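You operate a simulated robot arm through the tools that you are given. There is no shell and no other tool.

The job below is to be done with a simulated robot arm. You get a single attempt, and the scene is never put back.

## Task
Set the track to the size on the teal bin and put that bin on the table top beside it.
Fine: swing the upper red lever to FREE, turn the knob, swing the lever back to HOLD; the sleeves stay in their bins. Set down upright: what you pick out. Where these are worked on the way, their far stop is far enough and under half their travel is too little: upper red lever.

Only the result counts: the job must be done as asked and must still hold three seconds after the hand-in. Knocking over, shifting, dropping, spilling or breaking anything else fails it.

## Robot
A 6-joint arm with a two-finger gripper, fixed in place. Base frame: the origin is at the foot of the arm, x ahead of it, y to its left, z up. Readings come in mm, rad, newtons and seconds.
With the tool pointing down near the work surface it reaches from about 300 to 840 mm from the base axis. Its first joint turns from -2.897 to 2.897 rad. Payload 2.45 kg.
The tool frame sits at the grasp point between the pads (the TCP): z along the fingers, y along the line on which they close. The tips reach 20 mm beyond it. The gripper opens to 140 mm. The gripper's body begins 168 mm behind the TCP.
Orientation is told as [roll, pitch, yaw] about the base's x, y, z axes, in that order, counted from this pose: with the fingers straight down and closing along the base's y, the tool's x points along the base's -x, its y along +y and its z along -z.

## Interface
- The arm moves only by the tool nudge_tool. Its argument "motion" is a list of rows, each an object of numbers (a shift or turn left out is 0, a gripper value left out holds the last): "x", "y", "z": the shift along the tool's x, y, z in units of 300 mm (1.0 is 300 mm); "wx", "wy", "wz": the turn, a rotation vector about the tool's x, y, z in units of 45 degrees (1.0 is 45 degrees). In form: [{"x": .., "y": .., "z": .., "wx": .., "wy": .., "wz": ..}, ...]. A call has 1 to 20 rows; each row is the pose to reach, as a shift and turn from the pose commanded when the call began, along the tool's axes at that moment. "hand" is the opening, from 0 (shut) to 1 (fully open), set as the call begins (left out, the last holds). A call with a number of a shift or a turn outside -1 to 1 is refused whole. Each row takes 0.2 s and may step no farther than 50 mm and 0.15 rad from the row before; otherwise, or with a gripper value out of range, the whole call is refused. Where a pose cannot be reached the arm comes as near as it can. A force on the tool above 40 N (or 10 N above the force at the start of the call, whichever is more), or a blocked arm, ends the call early, and 0.2 s more pass. The fingers move at their own pace (about 45 mm/s each) and stop on an object; they squeeze with about 36 N. The grip force told is the motor's: it shows also when the fingers shut on nothing. Time passes only in rows, and 0.2 s behind the last, so rows that repeat a pose let the fingers close. It gives the time, the measured TCP pose, the force on the tool (base axes), the opening and the grip force at its end, in the units of the frame above (readings bear some noise), with the torque about the TCP (base axes, N m) and any sound that the robot's microphone picked up, and new pictures: "views" is both (left out), scene, wrist or none.
- Cameras (640 x 400 px; columns grow to the right, rows downward): "scene" is fixed at [219.7, 650.1, 1722.4]; the picture's right is [-0.76, -0.65, 0.00], its down [-0.52, 0.61, -0.59] and it looks along [0.38, -0.45, -0.80] (base axes); focal length 249 px, centre (320, 200). "wrist" rides on the gripper at [78, 11, -209] in the tool frame; the picture's right is [-0.14, 0.99, 0.00], its down [-0.92, -0.13, -0.37] and it looks along [-0.37, -0.05, 0.93] (tool axes); focal length 280 px, centre (320, 200). There is no depth. A picture from a camera that has moved, and an enlarged one, comes with that camera's place and axes in the base frame and with its lens.
- slide_trunk(by): slides the trunk up (or, below 0, down) by that many mm; the arm rides with it, the base frame stays. It gives what a move gives, with no picture.
- close_up(camera, box): a new picture of the part [left, top, right, bottom] of that camera's present view, enlarged. It takes no simulated time.
- sign_off(): hands the job in; it is judged then, once.

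Places have to be worked out from the pictures, the camera data and where the tool is seen. Open the gripper and draw the arm clear of the work before you hand the job in, unless the task says otherwise.

The tools are called after "Call:" as name(argument=value, ...) on one line, values as JSON. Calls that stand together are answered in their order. nudge_tool: Moves the arm, as the interface text tells. Its arguments: {"type":"object","properties":{"motion":{"type":"array","items":{"type":"object","properties":{"x":{"type":"number"},"y":{"type":"number"},"z":{"type":"number"},"wx":{"type":"number"},"wy":{"type":"number"},"wz":{"type":"number"}}}},"hand":{"type":"number"},"views":{"type":"string","enum":["both","scene","wrist","none"]}},"required":["motion"]} The other tools are called the same way: slide_trunk (by) slides the trunk up or down; close_up (camera, box) takes an enlarged picture of a part of a camera's view; sign_off () hands the job in.

At the start:

```text
clock: 0.0
tool_pos: [577.4, 77.2, 1332.0]
ee_rot: [0.0, 0.0, 0.002]
wrist_force: [-0.3, -0.6, 0.8]
ft_torque: [-0.02, -0.03, 0.04]
width: 140.2
grip_force: 0.0
trunk travel left (down, up): [-100.0, 130.0]
```

scene: 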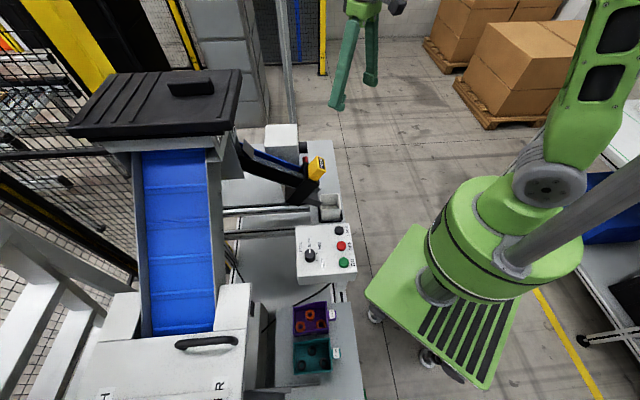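
wrist: 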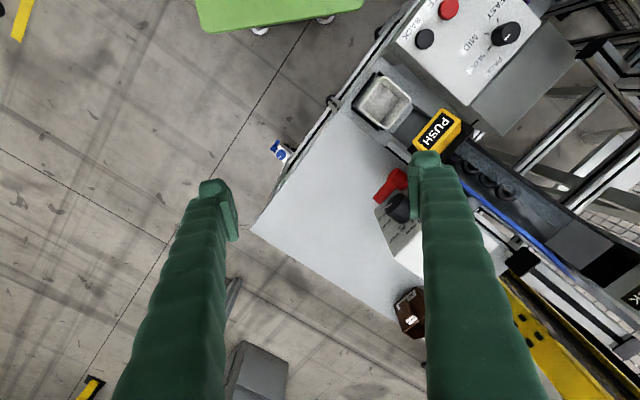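

The pictures show a bench with a knob box, red lever, bins (purple and teal), and a track. I take close-ups first to read labels before moving.

Call:
close_up(camera="scene", box=[270, 290, 370, 390])

Call:
close_up(camera="scene", box=[220, 120, 360, 220])

Call:
close_up(camera="scene", box=[280, 210, 370, 290])

Call:
close_up(camera="wrist", box=[320, 60, 560, 340])

```text
4.00 times, centred on (320, 340) of scene
camera zoom: at [219.7, 650.1, 1722.4], right [-0.76, -0.65, 0.0], down [-0.52, 0.61, -0.59], along [0.38, -0.45, -0.8], focal length 996 px, centre (320, -360)
```

zoom: 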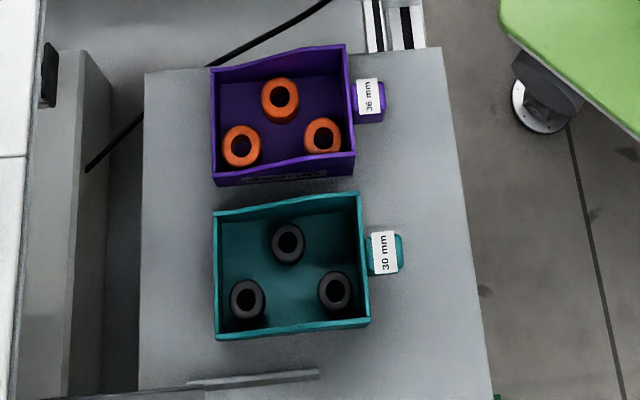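

```text
4.00 times, centred on (290, 170) of scene
camera zoom: at [219.7, 650.1, 1722.4], right [-0.76, -0.65, 0.0], down [-0.52, 0.61, -0.59], along [0.38, -0.45, -0.8], focal length 996 px, centre (440, 320)
```

zoom: 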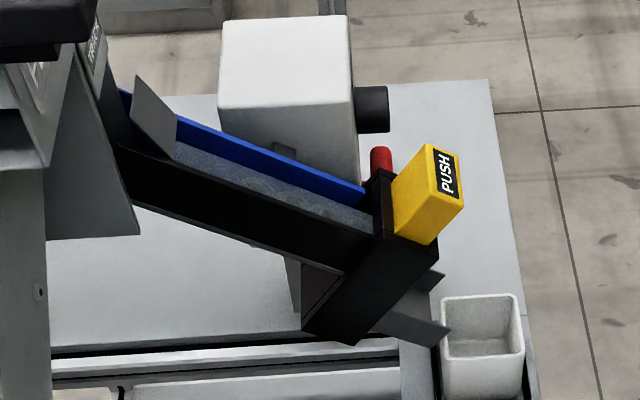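

```text
5.00 times, centred on (325, 250) of scene
camera zoom: at [219.7, 650.1, 1722.4], right [-0.76, -0.65, 0.0], down [-0.52, 0.61, -0.59], along [0.38, -0.45, -0.8], focal length 1245 px, centre (295, -50)
```

zoom: 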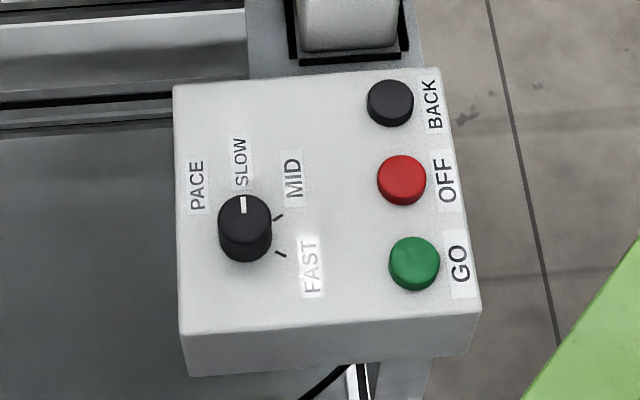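

```text
1.43 times, centred on (440, 200) of wrist
camera zoom: at [498.9, 88.2, 1541.7], right [0.14, 0.99, 0.0], down [0.92, -0.13, 0.37], along [0.37, -0.05, -0.93], focal length 401 px, centre (149, 200)
```

zoom: 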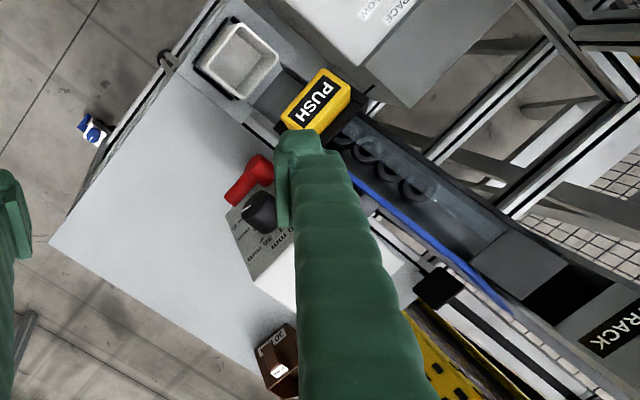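

The teal bin reads 30 mm (near x≈280, y≈610), and the adjuster box with the red lever and knob is around (680, 190, 1080). I back the arm away and tilt the wrist camera forward to read the adjuster face.

Call:
nudge_tool(motion=[{"x": 0.12, "wy": -0.15}, {"x": 0.24, "wy": -0.3}, {"x": 0.36, "wy": -0.45}, {"x": 0.48, "y": -0.06, "wy": -0.6}, {"x": 0.55, "y": -0.15, "wy": -0.7}, {"x": 0.55, "y": -0.3, "wy": -0.7}])

```text
clock: 1.4
tool_pos: [415.0, -12.4, 1329.8]
ee_rot: [-0.001, -0.552, 0.002]
wrist_force: [0.2, -0.5, 0.0]
ft_torque: [0.01, 0.0, 0.0]
width: 139.9
grip_force: 0.1
trunk travel left (down, up): [-100.0, 130.0]
camera wrist: at [239.0, -2.0, 1467.8], right [0.12, 0.99, 0.07], down [0.59, -0.13, 0.8], along [0.8, -0.05, -0.6], focal length 280 px, centre (320, 200)
```

scene: 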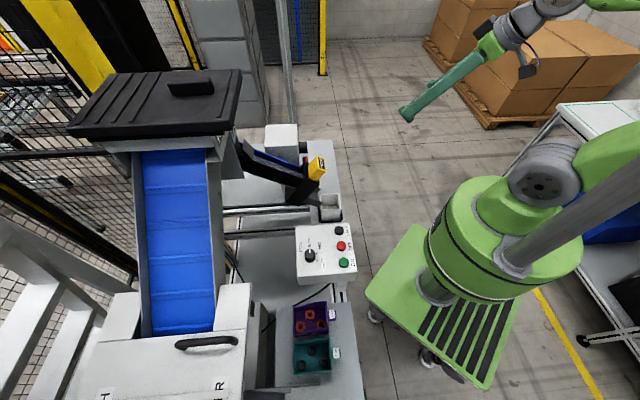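
wrist: 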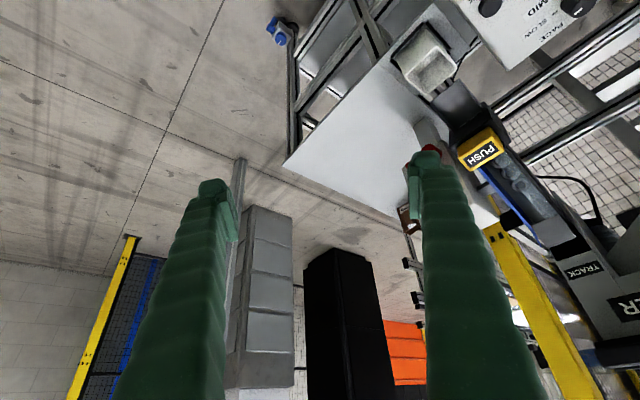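

The lever is hidden behind the right finger. I yaw the hand toward it by about 0.7 rad and move in a little so that it falls between the fingers in the view.

Call:
nudge_tool(motion=[{"wx": -0.093, "wz": -0.152, "x": -0.03, "y": 0.04, "z": 0.05}, {"wx": -0.187, "wz": -0.304, "x": -0.06, "y": 0.08, "z": 0.1}, {"wx": -0.28, "wz": -0.455, "x": -0.08, "y": 0.12, "z": 0.15}, {"wx": -0.374, "wz": -0.607, "x": -0.11, "y": 0.16, "z": 0.21}, {"wx": -0.467, "wz": -0.759, "x": -0.14, "y": 0.2, "z": 0.28}])

```text
clock: 2.6
tool_pos: [492.7, 47.4, 1281.9]
ee_rot: [0.001, -0.552, 0.702]
wrist_force: [-0.1, -0.3, -0.7]
ft_torque: [0.03, 0.03, 0.02]
width: 140.1
grip_force: 0.1
trunk travel left (down, up): [-100.0, 130.0]
camera wrist: at [350.4, -58.2, 1419.9], right [-0.55, 0.83, 0.07], down [0.53, 0.28, 0.8], along [0.64, 0.48, -0.6], focal length 280 px, centre (320, 200)
```

scene: 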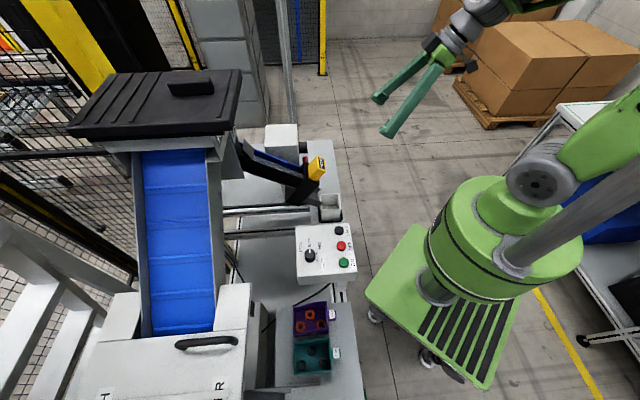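
wrist: 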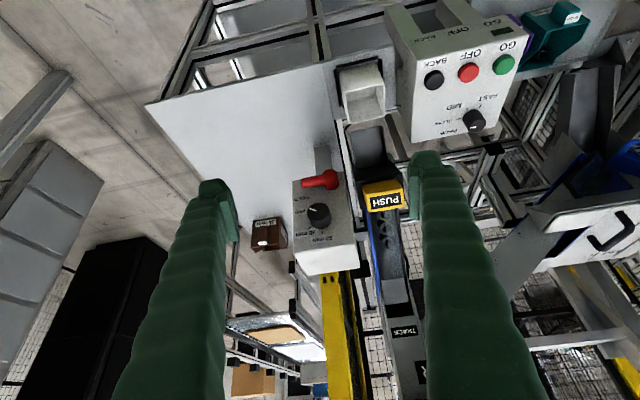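

The adjuster box is now in clear view. I zoom on it and on the neighbouring items.

Call:
close_up(camera="wrist", box=[240, 130, 400, 280])

Call:
close_up(camera="wrist", box=[280, 155, 360, 245])

Call:
close_up(camera="wrist", box=[380, 0, 620, 150])

```text
2.67 times, centred on (320, 205) of wrist
camera zoom: at [350.4, -58.2, 1419.9], right [-0.55, 0.83, 0.07], down [0.53, 0.28, 0.8], along [0.64, 0.48, -0.6], focal length 748 px, centre (320, 187)
```

zoom: 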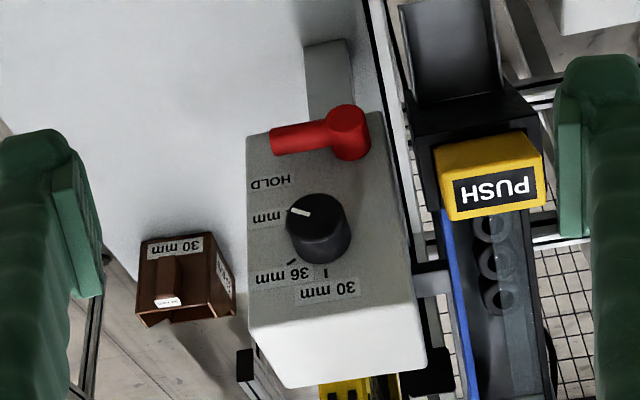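

```text
4.44 times, centred on (320, 200) of wrist
camera zoom: at [350.4, -58.2, 1419.9], right [-0.55, 0.83, 0.07], down [0.53, 0.28, 0.8], along [0.64, 0.48, -0.6], focal length 1246 px, centre (320, 200)
```

zoom: 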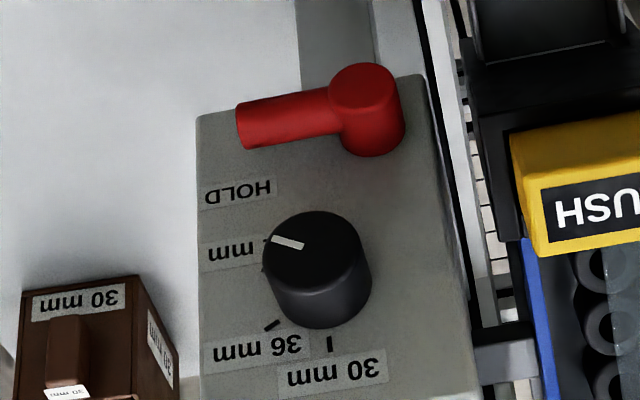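

```text
2.67 times, centred on (500, 75) of wrist
camera zoom: at [350.4, -58.2, 1419.9], right [-0.55, 0.83, 0.07], down [0.53, 0.28, 0.8], along [0.64, 0.48, -0.6], focal length 748 px, centre (-160, 533)
```

zoom: 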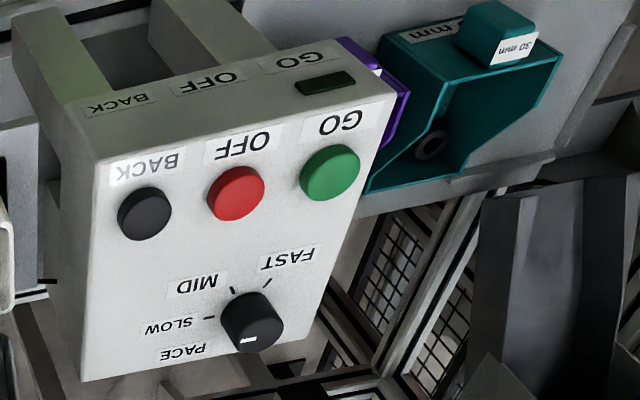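

From two views I place the PUSH button at about (578, 239, 1150) and the adjuster knob at about (688, 190, 1140), on a roughly vertical panel facing the robot. I lower and level the hand for a frontal look at the panel, staying about 130 mm clear of it.

Call:
nudge_tool(motion=[{"z": 0.114, "wy": -0.12}, {"z": 0.227, "x": 0.005, "y": 0.008, "wy": -0.24}, {"z": 0.34, "x": 0.008, "y": 0.012, "wy": -0.36}, {"z": 0.454, "x": 0.011, "y": 0.017, "wy": -0.477}])

Call:
close_up(camera="wrist", box=[230, 100, 420, 280])

```text
clock: 3.6
tool_pos: [555.9, 90.4, 1164.9]
ee_rot: [0.009, -0.923, 0.695]
wrist_force: [0.7, -0.1, -0.2]
ft_torque: [0.0, 0.03, 0.08]
width: 140.2
grip_force: 0.1
out of reach, approached as far as the arm can: row 4
trunk travel left (down, up): [-100.0, 130.0]
camera wrist: at [385.8, -40.2, 1229.6], right [-0.58, 0.81, 0.11], down [0.29, 0.07, 0.96], along [0.77, 0.58, -0.27], focal length 280 px, centre (320, 200)
```

scene: 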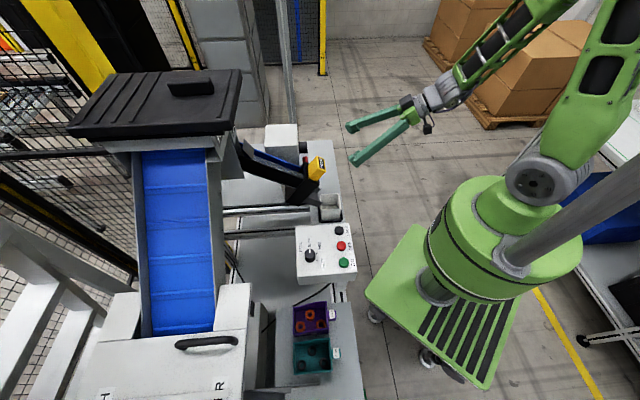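
wrist: 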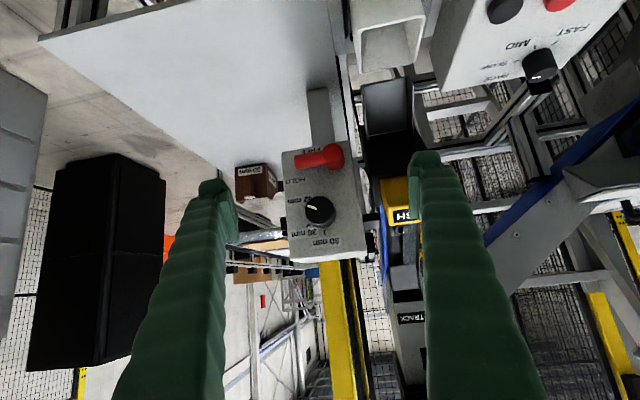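

```text
2.22 times, centred on (325, 190) of wrist
camera zoom: at [385.8, -40.2, 1229.6], right [-0.58, 0.81, 0.11], down [0.29, 0.07, 0.96], along [0.77, 0.58, -0.27], focal length 623 px, centre (309, 222)
```

zoom: 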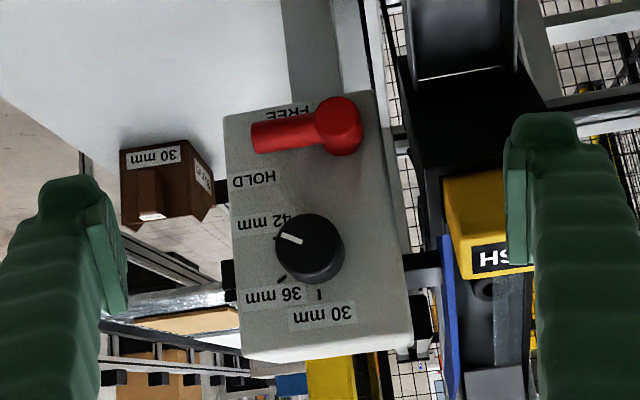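

FREE sits below the lever tip and HOLD above it, so the lever goes down for FREE. The knob points at 42, with 36 and 30 following at 45° steps counter-clockwise. I work out that the machine frame is turned 45°, the panel plane is x·0.707+y·0.707≈635, and the table top is at z≈905. I shut the hand and move toward a near-level pose in front of the knob to test reach.

Call:
nudge_tool(motion=[{"x": 0, "y": 0, "z": 0}, {"x": 0, "y": 0, "z": 0}, {"x": 0, "y": 0, "z": 0}, {"x": 0, "y": 0, "z": 0}, {"x": 0, "y": 0, "z": 0}, {"x": 0, "y": 0, "z": 0}, {"x": 0, "y": 0, "z": 0}, {"x": -0.035, "y": -0.023, "z": 0.085, "wx": -0.021, "wy": -0.14, "wz": -0.016}, {"x": -0.07, "y": -0.046, "z": 0.17, "wx": -0.042, "wy": -0.28, "wz": -0.032}, {"x": -0.105, "y": -0.07, "z": 0.2, "wx": -0.064, "wy": -0.43, "wz": -0.047}, {"x": -0.14, "y": -0.093, "z": 0.25, "wx": -0.085, "wy": -0.573, "wz": -0.063}], hand=0)

```text
clock: 6.0
tool_pos: [650.6, 119.9, 1168.7]
ee_rot: [-0.043, -1.371, 0.827]
wrist_force: [0.2, -0.2, -0.3]
ft_torque: [0.03, -0.02, 0.02]
width: 0.0
grip_force: 28.9
out of reach, approached as far as the arm can: row 11
trunk travel left (down, up): [-100.0, 130.0]
camera wrist: at [487.6, -28.1, 1134.4], right [-0.68, 0.72, 0.13], down [-0.04, -0.21, 0.98], along [0.73, 0.66, 0.17], focal length 280 px, centre (320, 200)
```

scene: 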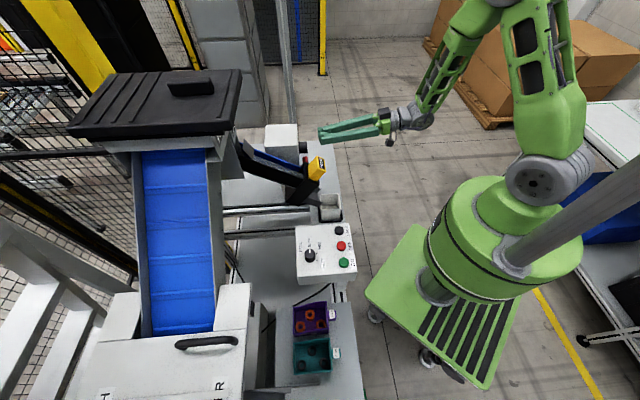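
wrist: 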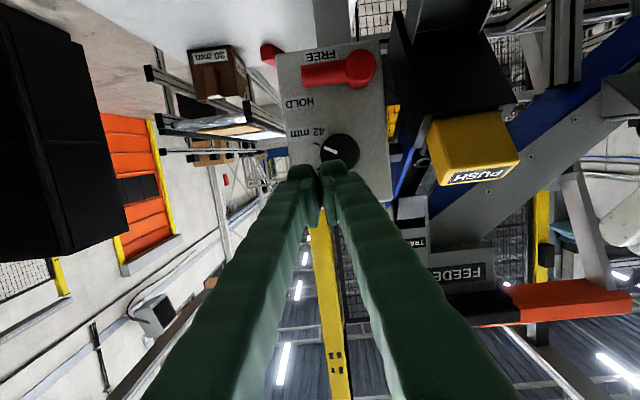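

A second, lower red lever is visible beyond the panel, so the one on the panel is the upper one, as I assumed. The arm ended about 27 mm higher than asked, so I lower the trunk 60 mm to give the level pose more room.

Call:
slide_trunk(by=-60)

Call:
close_up(camera="wrist", box=[240, 20, 420, 220])

Call:
close_up(camera="scene", box=[250, 110, 410, 210])

```text
clock: 7.0
tool_pos: [650.6, 121.7, 1109.4]
ee_rot: [-0.042, -1.37, 0.828]
wrist_force: [-0.6, 0.0, -0.5]
ft_torque: [0.0, 0.01, 0.05]
width: 0.0
grip_force: 29.3
trunk travel left (down, up): [-40.0, 190.0]
```

```text
2.00 times, centred on (330, 120) of wrist
camera zoom: at [486.6, -28.0, 1075.1], right [-0.68, 0.72, 0.13], down [-0.04, -0.21, 0.98], along [0.73, 0.66, 0.17], focal length 561 px, centre (300, 360)
```

zoom: 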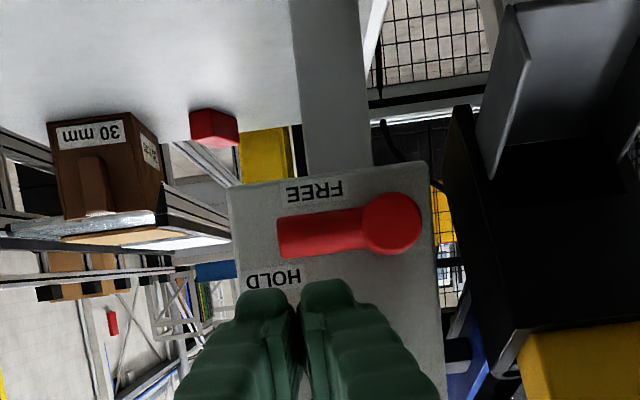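

```text
4.00 times, centred on (330, 160) of scene
camera zoom: at [219.7, 650.1, 1722.4], right [-0.76, -0.65, 0.0], down [-0.52, 0.61, -0.59], along [0.38, -0.45, -0.8], focal length 996 px, centre (280, 360)
```

zoom: 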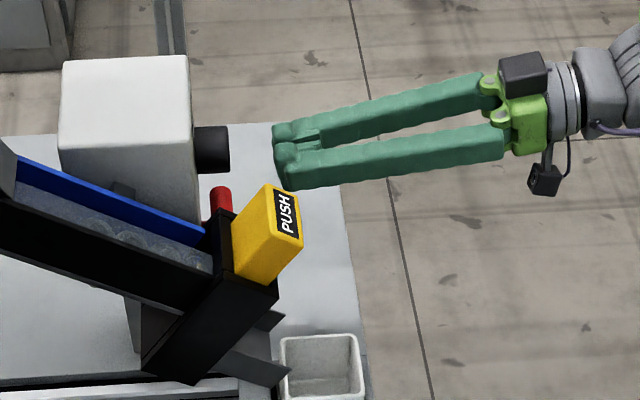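

The lever arm is level now: pivot at v≈-325, z≈1061 (v along the panel), tip at v≈-380, front at u≈604, and the knob is centred near v≈-355, z≈1137. Before moving in, I issue a null row to learn what pose the arm now holds as commanded.

Call:
nudge_tool(motion=[{"x": 0, "y": 0, "z": 0}, {"x": 0, "y": 0, "z": 0}], views="none")

```text
clock: 7.6
tool_pos: [650.2, 121.4, 1108.7]
ee_rot: [-0.041, -1.368, 0.828]
wrist_force: [-0.1, 0.8, 0.3]
ft_torque: [-0.04, -0.04, 0.0]
width: 0.1
grip_force: 29.7
trunk travel left (down, up): [-40.0, 190.0]
```

The held pose equals the measured one, and the tool axis points squarely along the panel normal, 11° downward. I advance the shut fingertips to just above the lever tip, below and beside the knob.

Call:
nudge_tool(motion=[{"y": -0.02, "z": 0.06}, {"y": -0.02, "z": 0.12}, {"y": -0.02, "z": 0.193}])

Call:
close_up(camera="wrist", box=[240, 0, 420, 200])

Call:
close_up(camera="scene", box=[250, 110, 370, 200])

```text
clock: 8.4
tool_pos: [694.9, 155.1, 1097.4]
ee_rot: [-0.04, -1.368, 0.826]
wrist_force: [-0.5, -0.4, 0.6]
ft_torque: [0.01, -0.01, 0.0]
width: 0.0
grip_force: 29.3
trunk travel left (down, up): [-40.0, 190.0]
camera wrist: at [532.2, 7.0, 1063.4], right [-0.68, 0.72, 0.13], down [-0.04, -0.21, 0.98], along [0.73, 0.66, 0.17], focal length 280 px, centre (320, 200)
```

scene: 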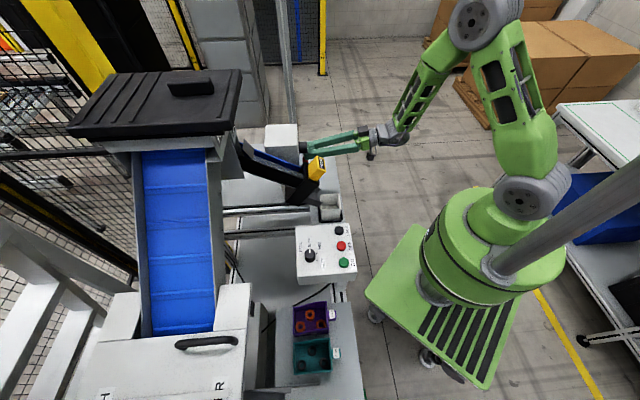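
wrist: 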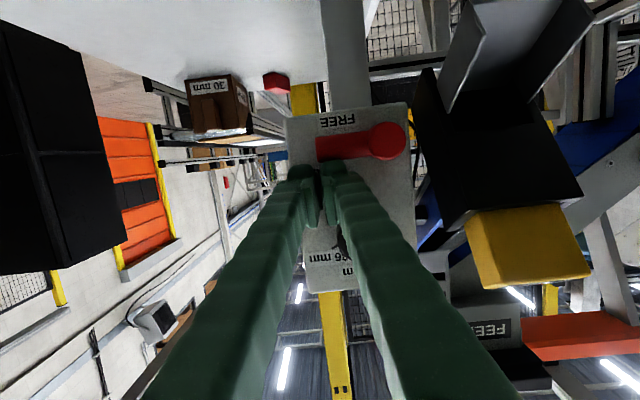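

```text
2.00 times, centred on (330, 100) of wrist
camera zoom: at [532.2, 7.0, 1063.4], right [-0.68, 0.72, 0.13], down [-0.04, -0.21, 0.98], along [0.73, 0.66, 0.17], focal length 561 px, centre (300, 400)
```

zoom: 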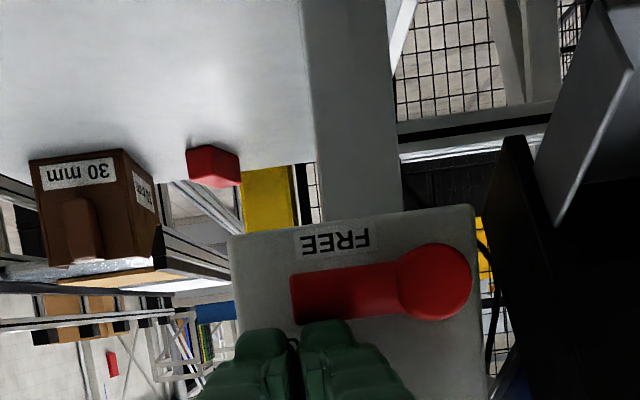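

```text
4.44 times, centred on (310, 155) of scene
camera zoom: at [219.7, 650.1, 1722.4], right [-0.76, -0.65, 0.0], down [-0.52, 0.61, -0.59], along [0.38, -0.45, -0.8], focal length 1106 px, centre (364, 400)
```

zoom: 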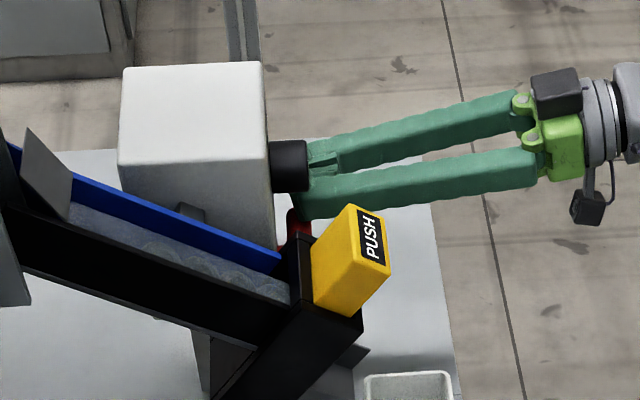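

The tips sit above the lever arm near its end and clear of the knob. I now push down along an arc about the pivot toward FREE; a force stop will mark the end stop.

Call:
nudge_tool(motion=[{"x": 0.026, "y": 0.003, "z": 0.005}, {"x": 0.052, "y": 0.007, "z": 0.011}, {"x": 0.078, "y": 0.01, "z": 0.016}, {"x": 0.101, "y": 0.01, "z": 0.021}, {"x": 0.124, "y": 0.013, "z": 0.025}, {"x": 0.147, "y": 0.02, "z": 0.03}, {"x": 0.17, "y": 0.03, "z": 0.035}, {"x": 0.193, "y": 0.047, "z": 0.04}, {"x": 0.215, "y": 0.067, "z": 0.044}, {"x": 0.232, "y": 0.09, "z": 0.048}])

Call:
close_up(camera="wrist", box=[240, 0, 420, 200])

```text
clock: 10.6
tool_pos: [703.8, 163.9, 1051.8]
ee_rot: [0.066, -1.362, 0.726]
wrist_force: [-10.5, -25.1, 11.6]
ft_torque: [0.35, -0.32, -0.3]
width: 0.2
grip_force: 29.4
out of reach, approached as far as the arm can: row 4, 5, 6, 7, 8, 9, 10
trunk travel left (down, up): [-40.0, 190.0]
camera wrist: at [540.1, 15.0, 1019.6], right [-0.68, 0.71, 0.15], down [-0.02, -0.22, 0.98], along [0.73, 0.66, 0.16], focal length 280 px, centre (320, 200)
```

scene: 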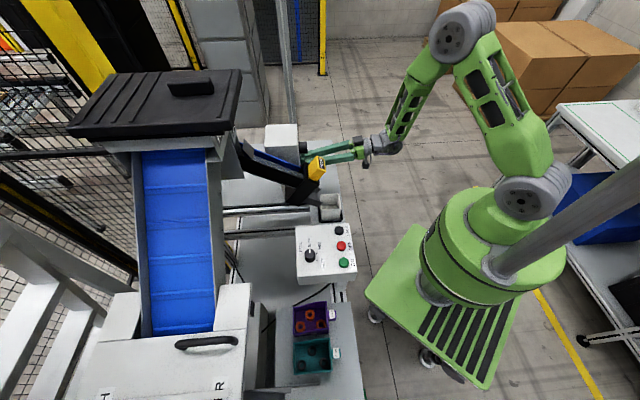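
wrist: 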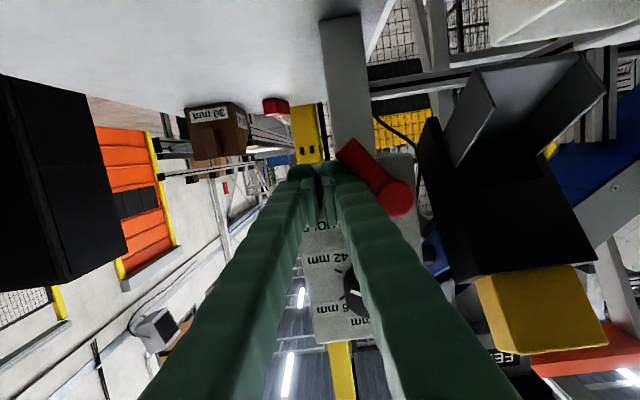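

```text
2.00 times, centred on (330, 100) of wrist
camera zoom: at [540.1, 15.0, 1019.6], right [-0.68, 0.71, 0.15], down [-0.02, -0.22, 0.98], along [0.73, 0.66, 0.16], focal length 561 px, centre (300, 400)
```

zoom: 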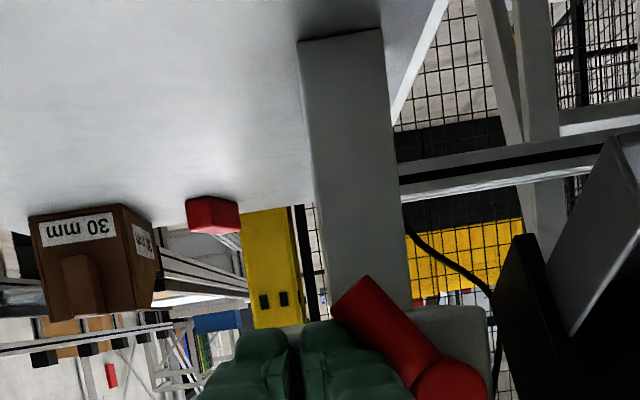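

The lever has swung down about 45–50°, but the arm hit a reach limit and the tips pressed on the panel (25 N along the normal). I back off 12 mm along the tool.

Call:
nudge_tool(motion=[{"z": -0.02, "y": -0.01}, {"z": -0.04, "y": -0.02}])

Call:
close_up(camera="wrist", box=[280, 100, 460, 300])

```text
clock: 11.2
tool_pos: [705.9, 154.8, 1058.0]
ee_rot: [-0.012, -1.364, 0.8]
wrist_force: [0.2, 0.2, 0.2]
ft_torque: [-0.02, 0.01, -0.02]
width: 0.0
grip_force: 29.0
out of reach, approached as far as the arm can: row 1, 2
trunk travel left (down, up): [-40.0, 190.0]
camera wrist: at [543.2, 5.6, 1025.5], right [-0.68, 0.72, 0.13], down [-0.03, -0.21, 0.98], along [0.73, 0.66, 0.17], focal length 280 px, centre (320, 200)
```

scene: 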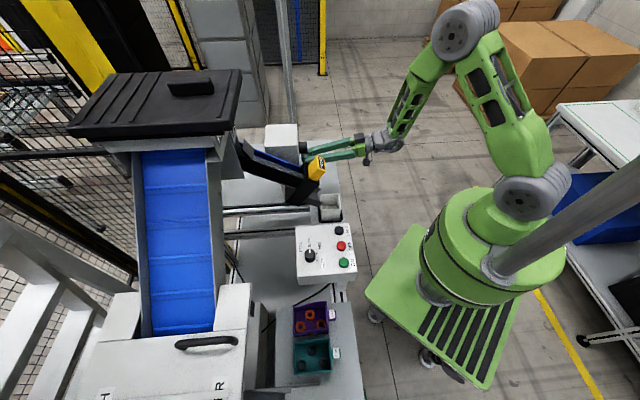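
wrist: 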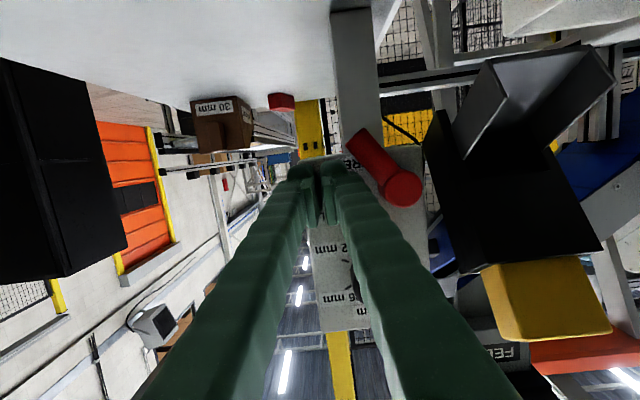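

```text
2.00 times, centred on (370, 200) of wrist
camera zoom: at [543.2, 5.6, 1025.5], right [-0.68, 0.72, 0.13], down [-0.03, -0.21, 0.98], along [0.73, 0.66, 0.17], focal length 561 px, centre (220, 200)
```

zoom: 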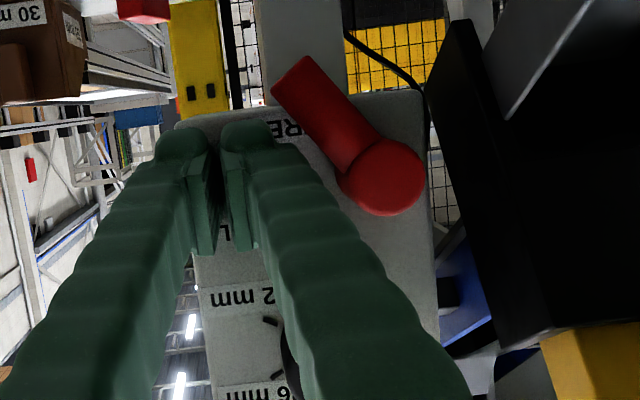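

Free of contact now; the lever is about 50° down past the FREE mark, but I can't tell yet if that is its stop. I back off, then drop the trunk the remaining 40 mm for better reach.

Call:
nudge_tool(motion=[{"z": -0.05}, {"z": -0.1}, {"z": -0.15}], views="none")

Call:
slide_trunk(by=-40)

Call:
nudge_tool(motion=[{"z": 0}])

```text
clock: 12.0
tool_pos: [681.3, 121.9, 1073.8]
ee_rot: [-0.008, -1.366, 0.8]
wrist_force: [0.9, -1.0, -1.6]
ft_torque: [0.01, -0.04, -0.01]
width: 0.0
grip_force: 29.3
out of reach, approached as far as the arm can: row 1, 2, 3
trunk travel left (down, up): [-40.0, 190.0]
```

```text
clock: 12.8
tool_pos: [681.7, 122.4, 1033.5]
ee_rot: [-0.008, -1.364, 0.798]
wrist_force: [0.2, -0.4, 0.2]
ft_torque: [0.0, 0.02, -0.01]
width: 0.0
grip_force: 29.4
trunk travel left (down, up): [0.0, 230.0]
```

```text
clock: 13.2
tool_pos: [682.1, 121.9, 1032.9]
ee_rot: [-0.007, -1.365, 0.797]
wrist_force: [-0.9, 0.0, 0.5]
ft_torque: [0.02, 0.03, 0.01]
width: 0.0
grip_force: 29.2
trunk travel left (down, up): [0.0, 230.0]
camera wrist: at [519.1, -28.1, 1000.1], right [-0.68, 0.72, 0.13], down [-0.03, -0.21, 0.98], along [0.73, 0.66, 0.17], focal length 280 px, centre (320, 200)
```

scene: 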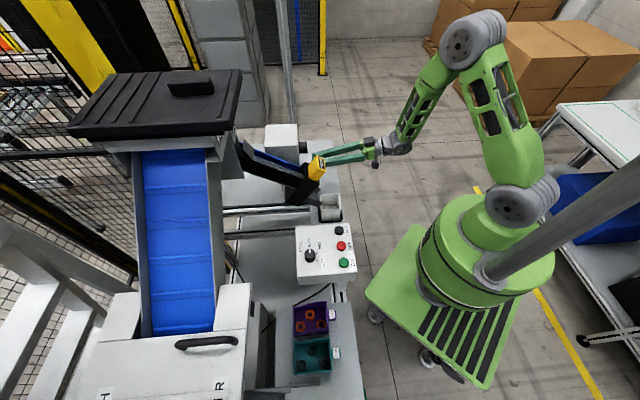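
wrist: 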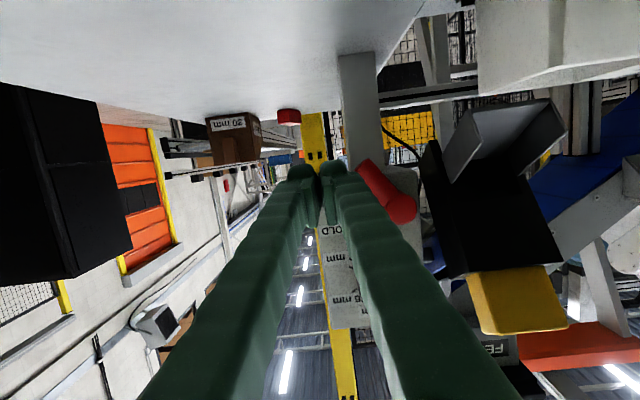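

The arm is now lower with the tips left of the lever at about z≈1029. I advance 28 mm and then sweep sideways toward the pivot to see whether the lever still moves or is at its stop.

Call:
nudge_tool(motion=[{"x": -0.012, "z": 0.045}, {"x": -0.025, "z": 0.09}, {"x": -0.025, "y": 0.03, "z": 0.09}, {"x": -0.025, "y": 0.05, "z": 0.09}, {"x": -0.025, "y": 0.065, "z": 0.09}, {"x": -0.025, "y": 0.08, "z": 0.09}, {"x": -0.025, "y": 0.095, "z": 0.09}, {"x": -0.025, "y": 0.11, "z": 0.09}, {"x": -0.025, "y": 0.125, "z": 0.09}])

Call:
close_up(camera="wrist", box=[280, 100, 460, 300])

```text
clock: 15.2
tool_pos: [680.1, 166.2, 1041.3]
ee_rot: [0.033, -1.361, 0.765]
wrist_force: [-4.6, -8.4, -1.3]
ft_torque: [-0.07, 0.01, 0.21]
width: 0.0
grip_force: 29.2
out of reach, approached as far as the arm can: row 7, 8, 9
trunk travel left (down, up): [0.0, 230.0]
camera wrist: at [518.3, 16.6, 1009.2], right [-0.69, 0.71, 0.14], down [-0.02, -0.22, 0.98], along [0.73, 0.67, 0.16], focal length 280 px, centre (320, 200)
```

scene: 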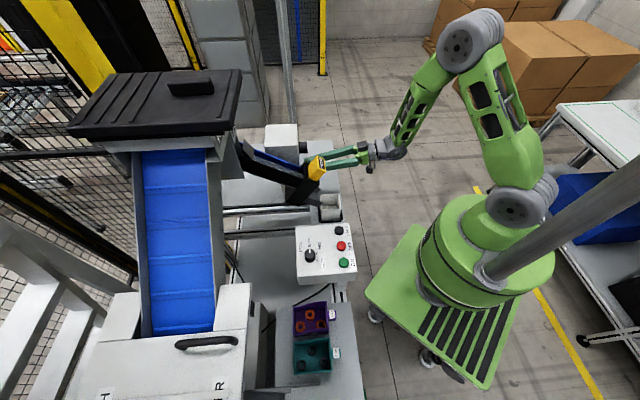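
wrist: 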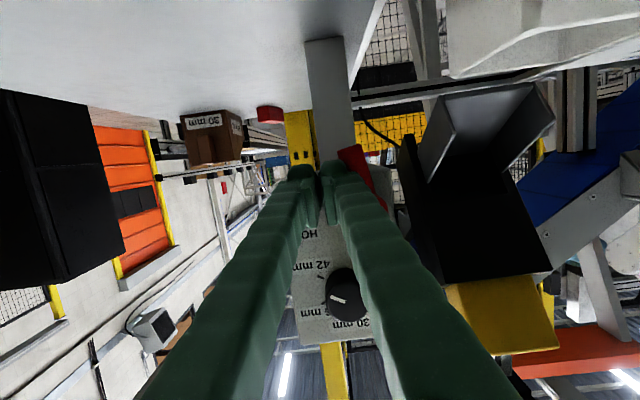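

```text
2.00 times, centred on (370, 200) of wrist
camera zoom: at [518.3, 16.6, 1009.2], right [-0.69, 0.71, 0.14], down [-0.02, -0.22, 0.98], along [0.73, 0.67, 0.16], focal length 561 px, centre (220, 200)
```

zoom: 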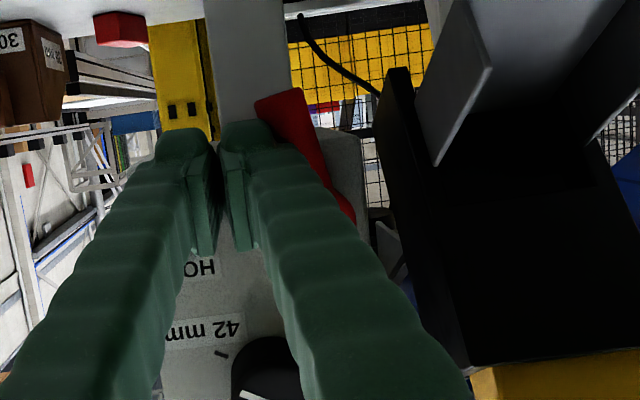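

The lever went further, to about 65° down, with little resistance, so the stop is not reached yet. I relax the tilt by 0.15 rad to help reach and keep sweeping sideways.

Call:
nudge_tool(motion=[{"y": 0.0, "z": -0.015, "wy": 0.1}, {"y": 0.0, "z": -0.015, "wy": 0.19}, {"y": 0.02, "z": -0.015, "wy": 0.19}, {"y": 0.04, "z": -0.015, "wy": 0.19}, {"y": 0.06, "z": -0.015, "wy": 0.19}, {"y": 0.08, "z": -0.015, "wy": 0.19}])

Call:
close_up(camera="wrist", box=[280, 100, 460, 300])

```text
clock: 16.3
tool_pos: [674.9, 166.1, 1039.8]
ee_rot: [-0.007, -1.212, 0.779]
wrist_force: [9.5, -10.8, -9.4]
ft_torque: [-0.12, 0.0, -0.17]
width: 0.3
grip_force: 29.2
trunk travel left (down, up): [0.0, 230.0]
stopped in row 5: the force on the tool passed its limit at 44 N (the readings are from after the stop); the commanded pose is now the measured one
camera wrist: at [507.1, 17.1, 1041.6], right [-0.66, 0.74, 0.13], down [0.07, -0.1, 0.99], along [0.75, 0.66, 0.01], focal length 280 px, centre (320, 200)
```

scene: 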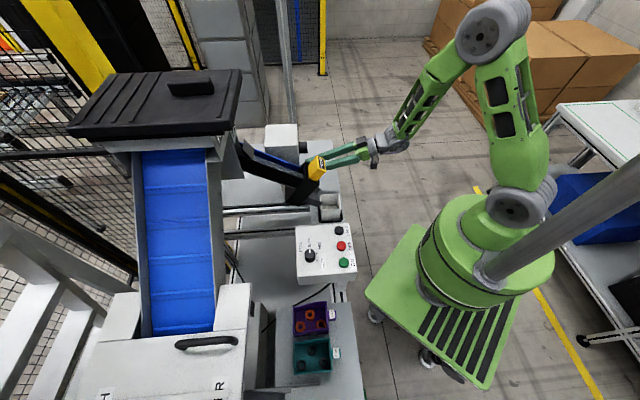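
wrist: 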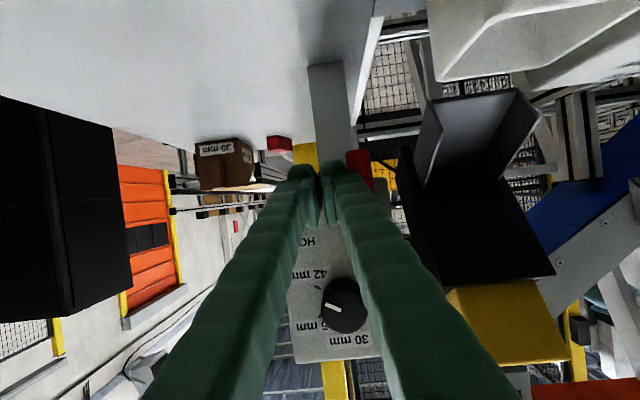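

```text
2.00 times, centred on (370, 200) of wrist
camera zoom: at [507.1, 17.1, 1041.6], right [-0.66, 0.74, 0.13], down [0.07, -0.1, 0.99], along [0.75, 0.66, 0.01], focal length 561 px, centre (220, 200)
```

zoom: 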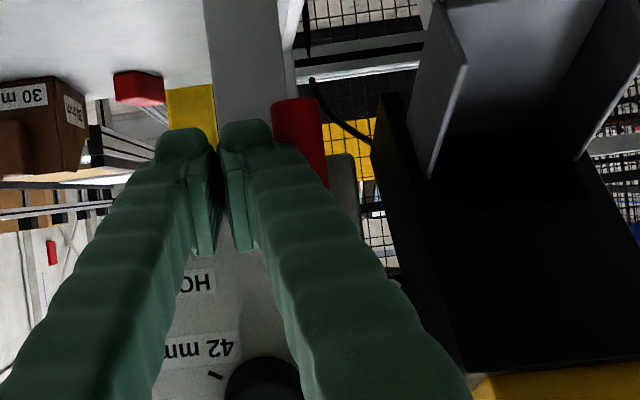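

The lever now hangs almost straight down and the push hit 44 N against its stop, so it is at FREE. I withdraw, rise to knob height (z≈1137, v≈-355), level the tool and part-open the fingers.

Call:
nudge_tool(motion=[{"y": -0.02, "z": -0.05}, {"y": -0.02, "z": -0.15}, {"y": -0.01, "z": -0.25}, {"x": -0.08, "y": 0.005, "z": -0.27, "wy": -0.1}, {"x": -0.16, "y": 0.01, "z": -0.29, "wy": -0.2}, {"x": -0.232, "y": 0.017, "z": -0.3, "wy": -0.303}, {"x": -0.232, "y": 0.017, "z": -0.3, "wy": -0.303}], hand=0.46)

Call:
close_up(camera="wrist", box=[230, 20, 430, 240])

```text
clock: 17.9
tool_pos: [626.8, 128.9, 1137.8]
ee_rot: [-0.023, -1.452, 0.802]
wrist_force: [0.4, 0.1, 1.0]
ft_torque: [0.02, -0.01, 0.01]
width: 64.4
grip_force: 0.1
trunk travel left (down, up): [0.0, 230.0]
camera wrist: at [464.7, -15.5, 1086.1], right [-0.68, 0.72, 0.13], down [-0.1, -0.27, 0.96], along [0.72, 0.64, 0.25], focal length 280 px, centre (320, 200)
```

scene: 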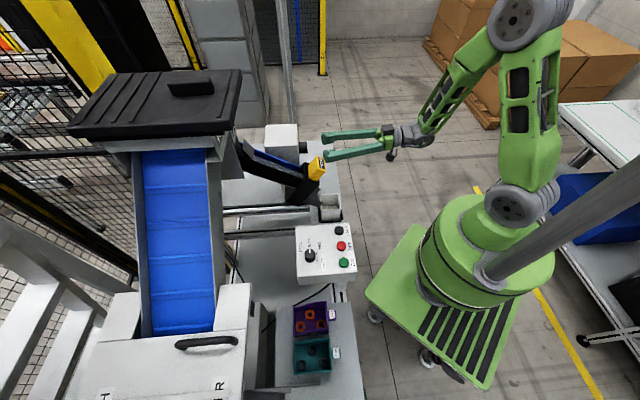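
wrist: 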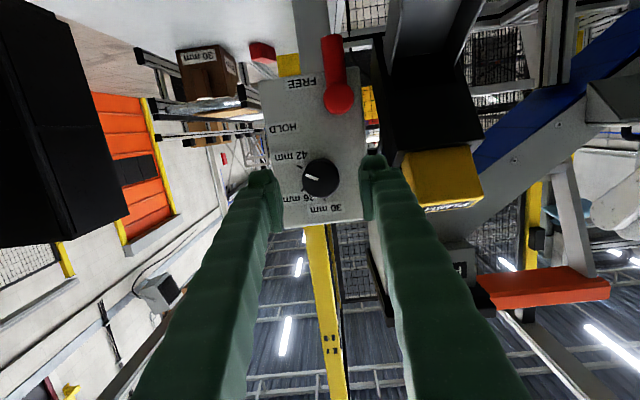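

```text
1.82 times, centred on (330, 130) of wrist
camera zoom: at [464.7, -15.5, 1086.1], right [-0.68, 0.72, 0.13], down [-0.1, -0.27, 0.96], along [0.72, 0.64, 0.25], focal length 510 px, centre (302, 327)
```

zoom: 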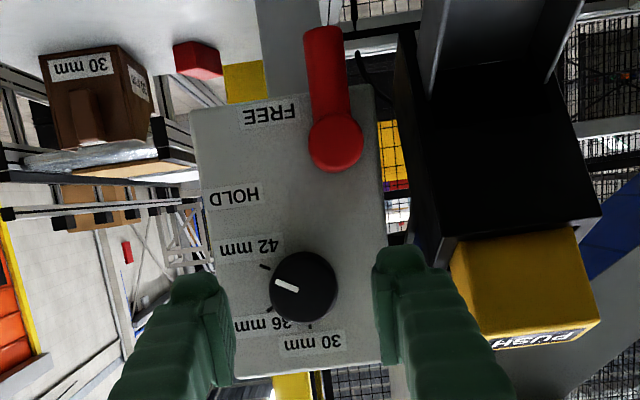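

The lever hangs straight down at FREE. The knob centre is near (v -352, z 1137) with the pointer at 42, and the ticks are about 55° apart, so 30 lies roughly 110° counter-clockwise. I level the tool fully first.

Call:
nudge_tool(motion=[{"wy": -0.075}, {"wy": -0.14}], views="none")

Call:
nudge_tool(motion=[{"wz": 0.17}, {"wz": 0.34}, {"wz": 0.51}, {"wz": 0.68}, {"wz": 0.85}, {"wz": 1.0}])

```text
clock: 18.5
tool_pos: [632.0, 127.4, 1145.3]
ee_rot: [0.197, -1.559, 0.585]
wrist_force: [-0.1, -0.3, -0.5]
ft_torque: [0.0, -0.03, 0.03]
width: 64.4
grip_force: 0.1
out of reach, approached as far as the arm can: row 2
trunk travel left (down, up): [0.0, 230.0]
```

```text
clock: 19.9
tool_pos: [629.8, 128.1, 1145.9]
ee_rot: [1.559, -0.785, -0.784]
wrist_force: [-0.1, 0.5, 0.3]
ft_torque: [-0.03, -0.02, -0.01]
width: 64.4
grip_force: 0.0
trunk travel left (down, up): [0.0, 230.0]
camera wrist: at [436.6, 25.6, 1100.8], right [-0.42, 0.43, 0.8], down [0.26, -0.78, 0.56], along [0.87, 0.44, 0.21], focal length 280 px, centre (320, 200)
```

scene: 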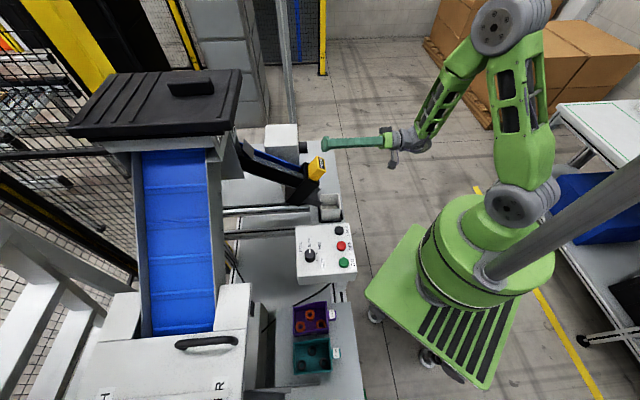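
wrist: 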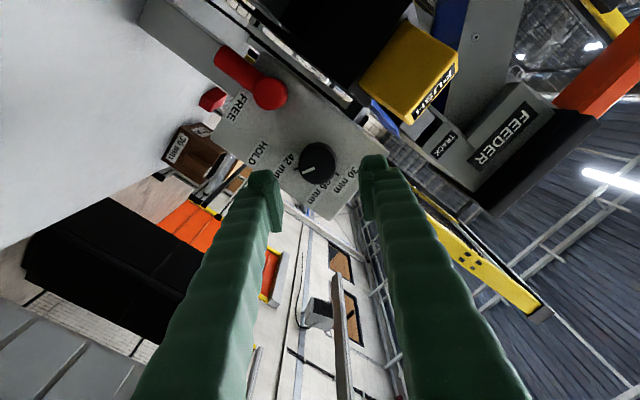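

The tool is now level, rolled +45°, and about 10 mm high relative to the knob. I centre on the knob and advance 68 mm so the fingers straddle it, without closing yet.

Call:
nudge_tool(motion=[{"x": 0.033, "y": -0.014}, {"x": 0.033, "y": -0.014, "z": 0.08}, {"x": 0.033, "y": -0.014, "z": 0.16}, {"x": 0.033, "y": -0.014, "z": 0.227}])

Call:
close_up(camera="wrist", box=[230, 60, 430, 240])

Call:
close_up(camera="scene", box=[250, 110, 370, 200])

```text
clock: 20.9
tool_pos: [679.4, 177.9, 1135.0]
ee_rot: [1.556, -0.79, -0.785]
wrist_force: [-0.1, 0.5, -0.5]
ft_torque: [0.03, -0.01, -0.01]
width: 64.2
grip_force: 0.0
trunk travel left (down, up): [0.0, 230.0]
camera wrist: at [485.4, 75.2, 1090.2], right [-0.42, 0.44, 0.8], down [0.26, -0.78, 0.57], along [0.87, 0.45, 0.21], focal length 280 px, centre (320, 200)
```

scene: 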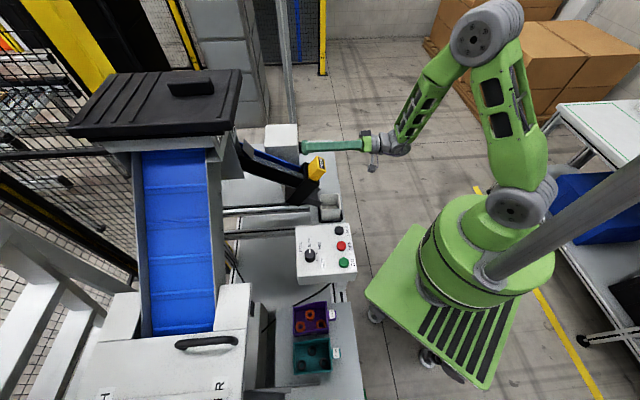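
wrist: 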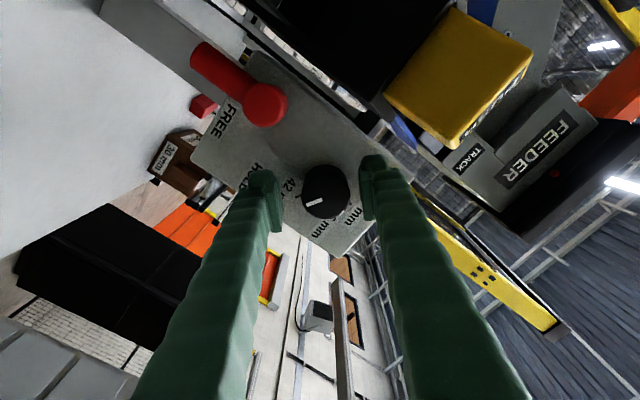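

```text
2.22 times, centred on (330, 150) of wrist
camera zoom: at [485.4, 75.2, 1090.2], right [-0.42, 0.44, 0.8], down [0.26, -0.78, 0.57], along [0.87, 0.45, 0.21], focal length 623 px, centre (298, 311)
```

zoom: 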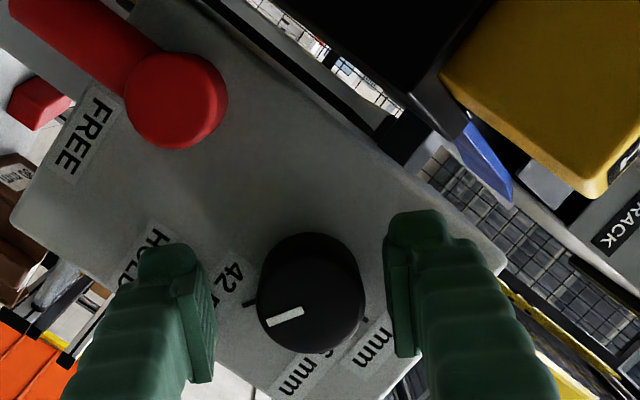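

```text
4.44 times, centred on (310, 155) of scene
camera zoom: at [219.7, 650.1, 1722.4], right [-0.76, -0.65, 0.0], down [-0.52, 0.61, -0.59], along [0.38, -0.45, -0.8], focal length 1106 px, centre (364, 400)
```

zoom: 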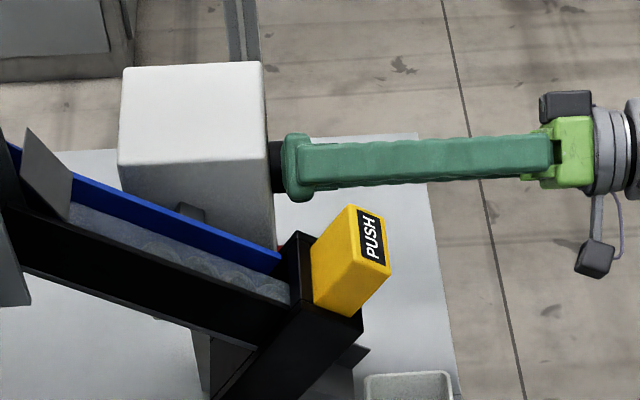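

The fingers straddle the knob with about 10 mm left to the panel. I close on it.

Call:
nudge_tool(motion=[{"z": 0}, {"z": 0}, {"z": 0}, {"z": 0}], hand=0, views="none")

```text
clock: 21.9
tool_pos: [676.3, 180.1, 1138.7]
ee_rot: [1.563, -0.792, -0.784]
wrist_force: [-4.0, 20.6, 22.1]
ft_torque: [-0.06, -0.03, 0.59]
width: 37.5
grip_force: 44.8
trunk travel left (down, up): [0.0, 230.0]
```

Gripped at 37.5 mm, with a 28 N side load showing the knob is about 5 mm off along the closing line. I shift the command by that much to unload it.

Call:
nudge_tool(motion=[{"y": 0.01}, {"y": 0.019}], views="none")

```text
clock: 22.5
tool_pos: [677.2, 180.2, 1138.8]
ee_rot: [1.553, -0.789, -0.788]
wrist_force: [19.1, 13.3, 11.5]
ft_torque: [0.22, -0.21, -0.33]
width: 37.7
grip_force: 44.9
trunk travel left (down, up): [0.0, 230.0]
```

Side load is mostly gone, but a 23 N axial pull and some cross load remain; I relieve those with a small shift before turning.

Call:
nudge_tool(motion=[{"x": -0.006, "y": 0.003, "z": 0.01}, {"x": -0.006, "y": 0.003, "z": 0.01}], views="none")

```text
clock: 23.1
tool_pos: [675.4, 181.1, 1140.0]
ee_rot: [1.551, -0.783, -0.782]
wrist_force: [-0.3, -12.1, -7.0]
ft_torque: [0.14, -0.17, -0.74]
width: 37.7
grip_force: 45.0
trunk travel left (down, up): [0.0, 230.0]
```

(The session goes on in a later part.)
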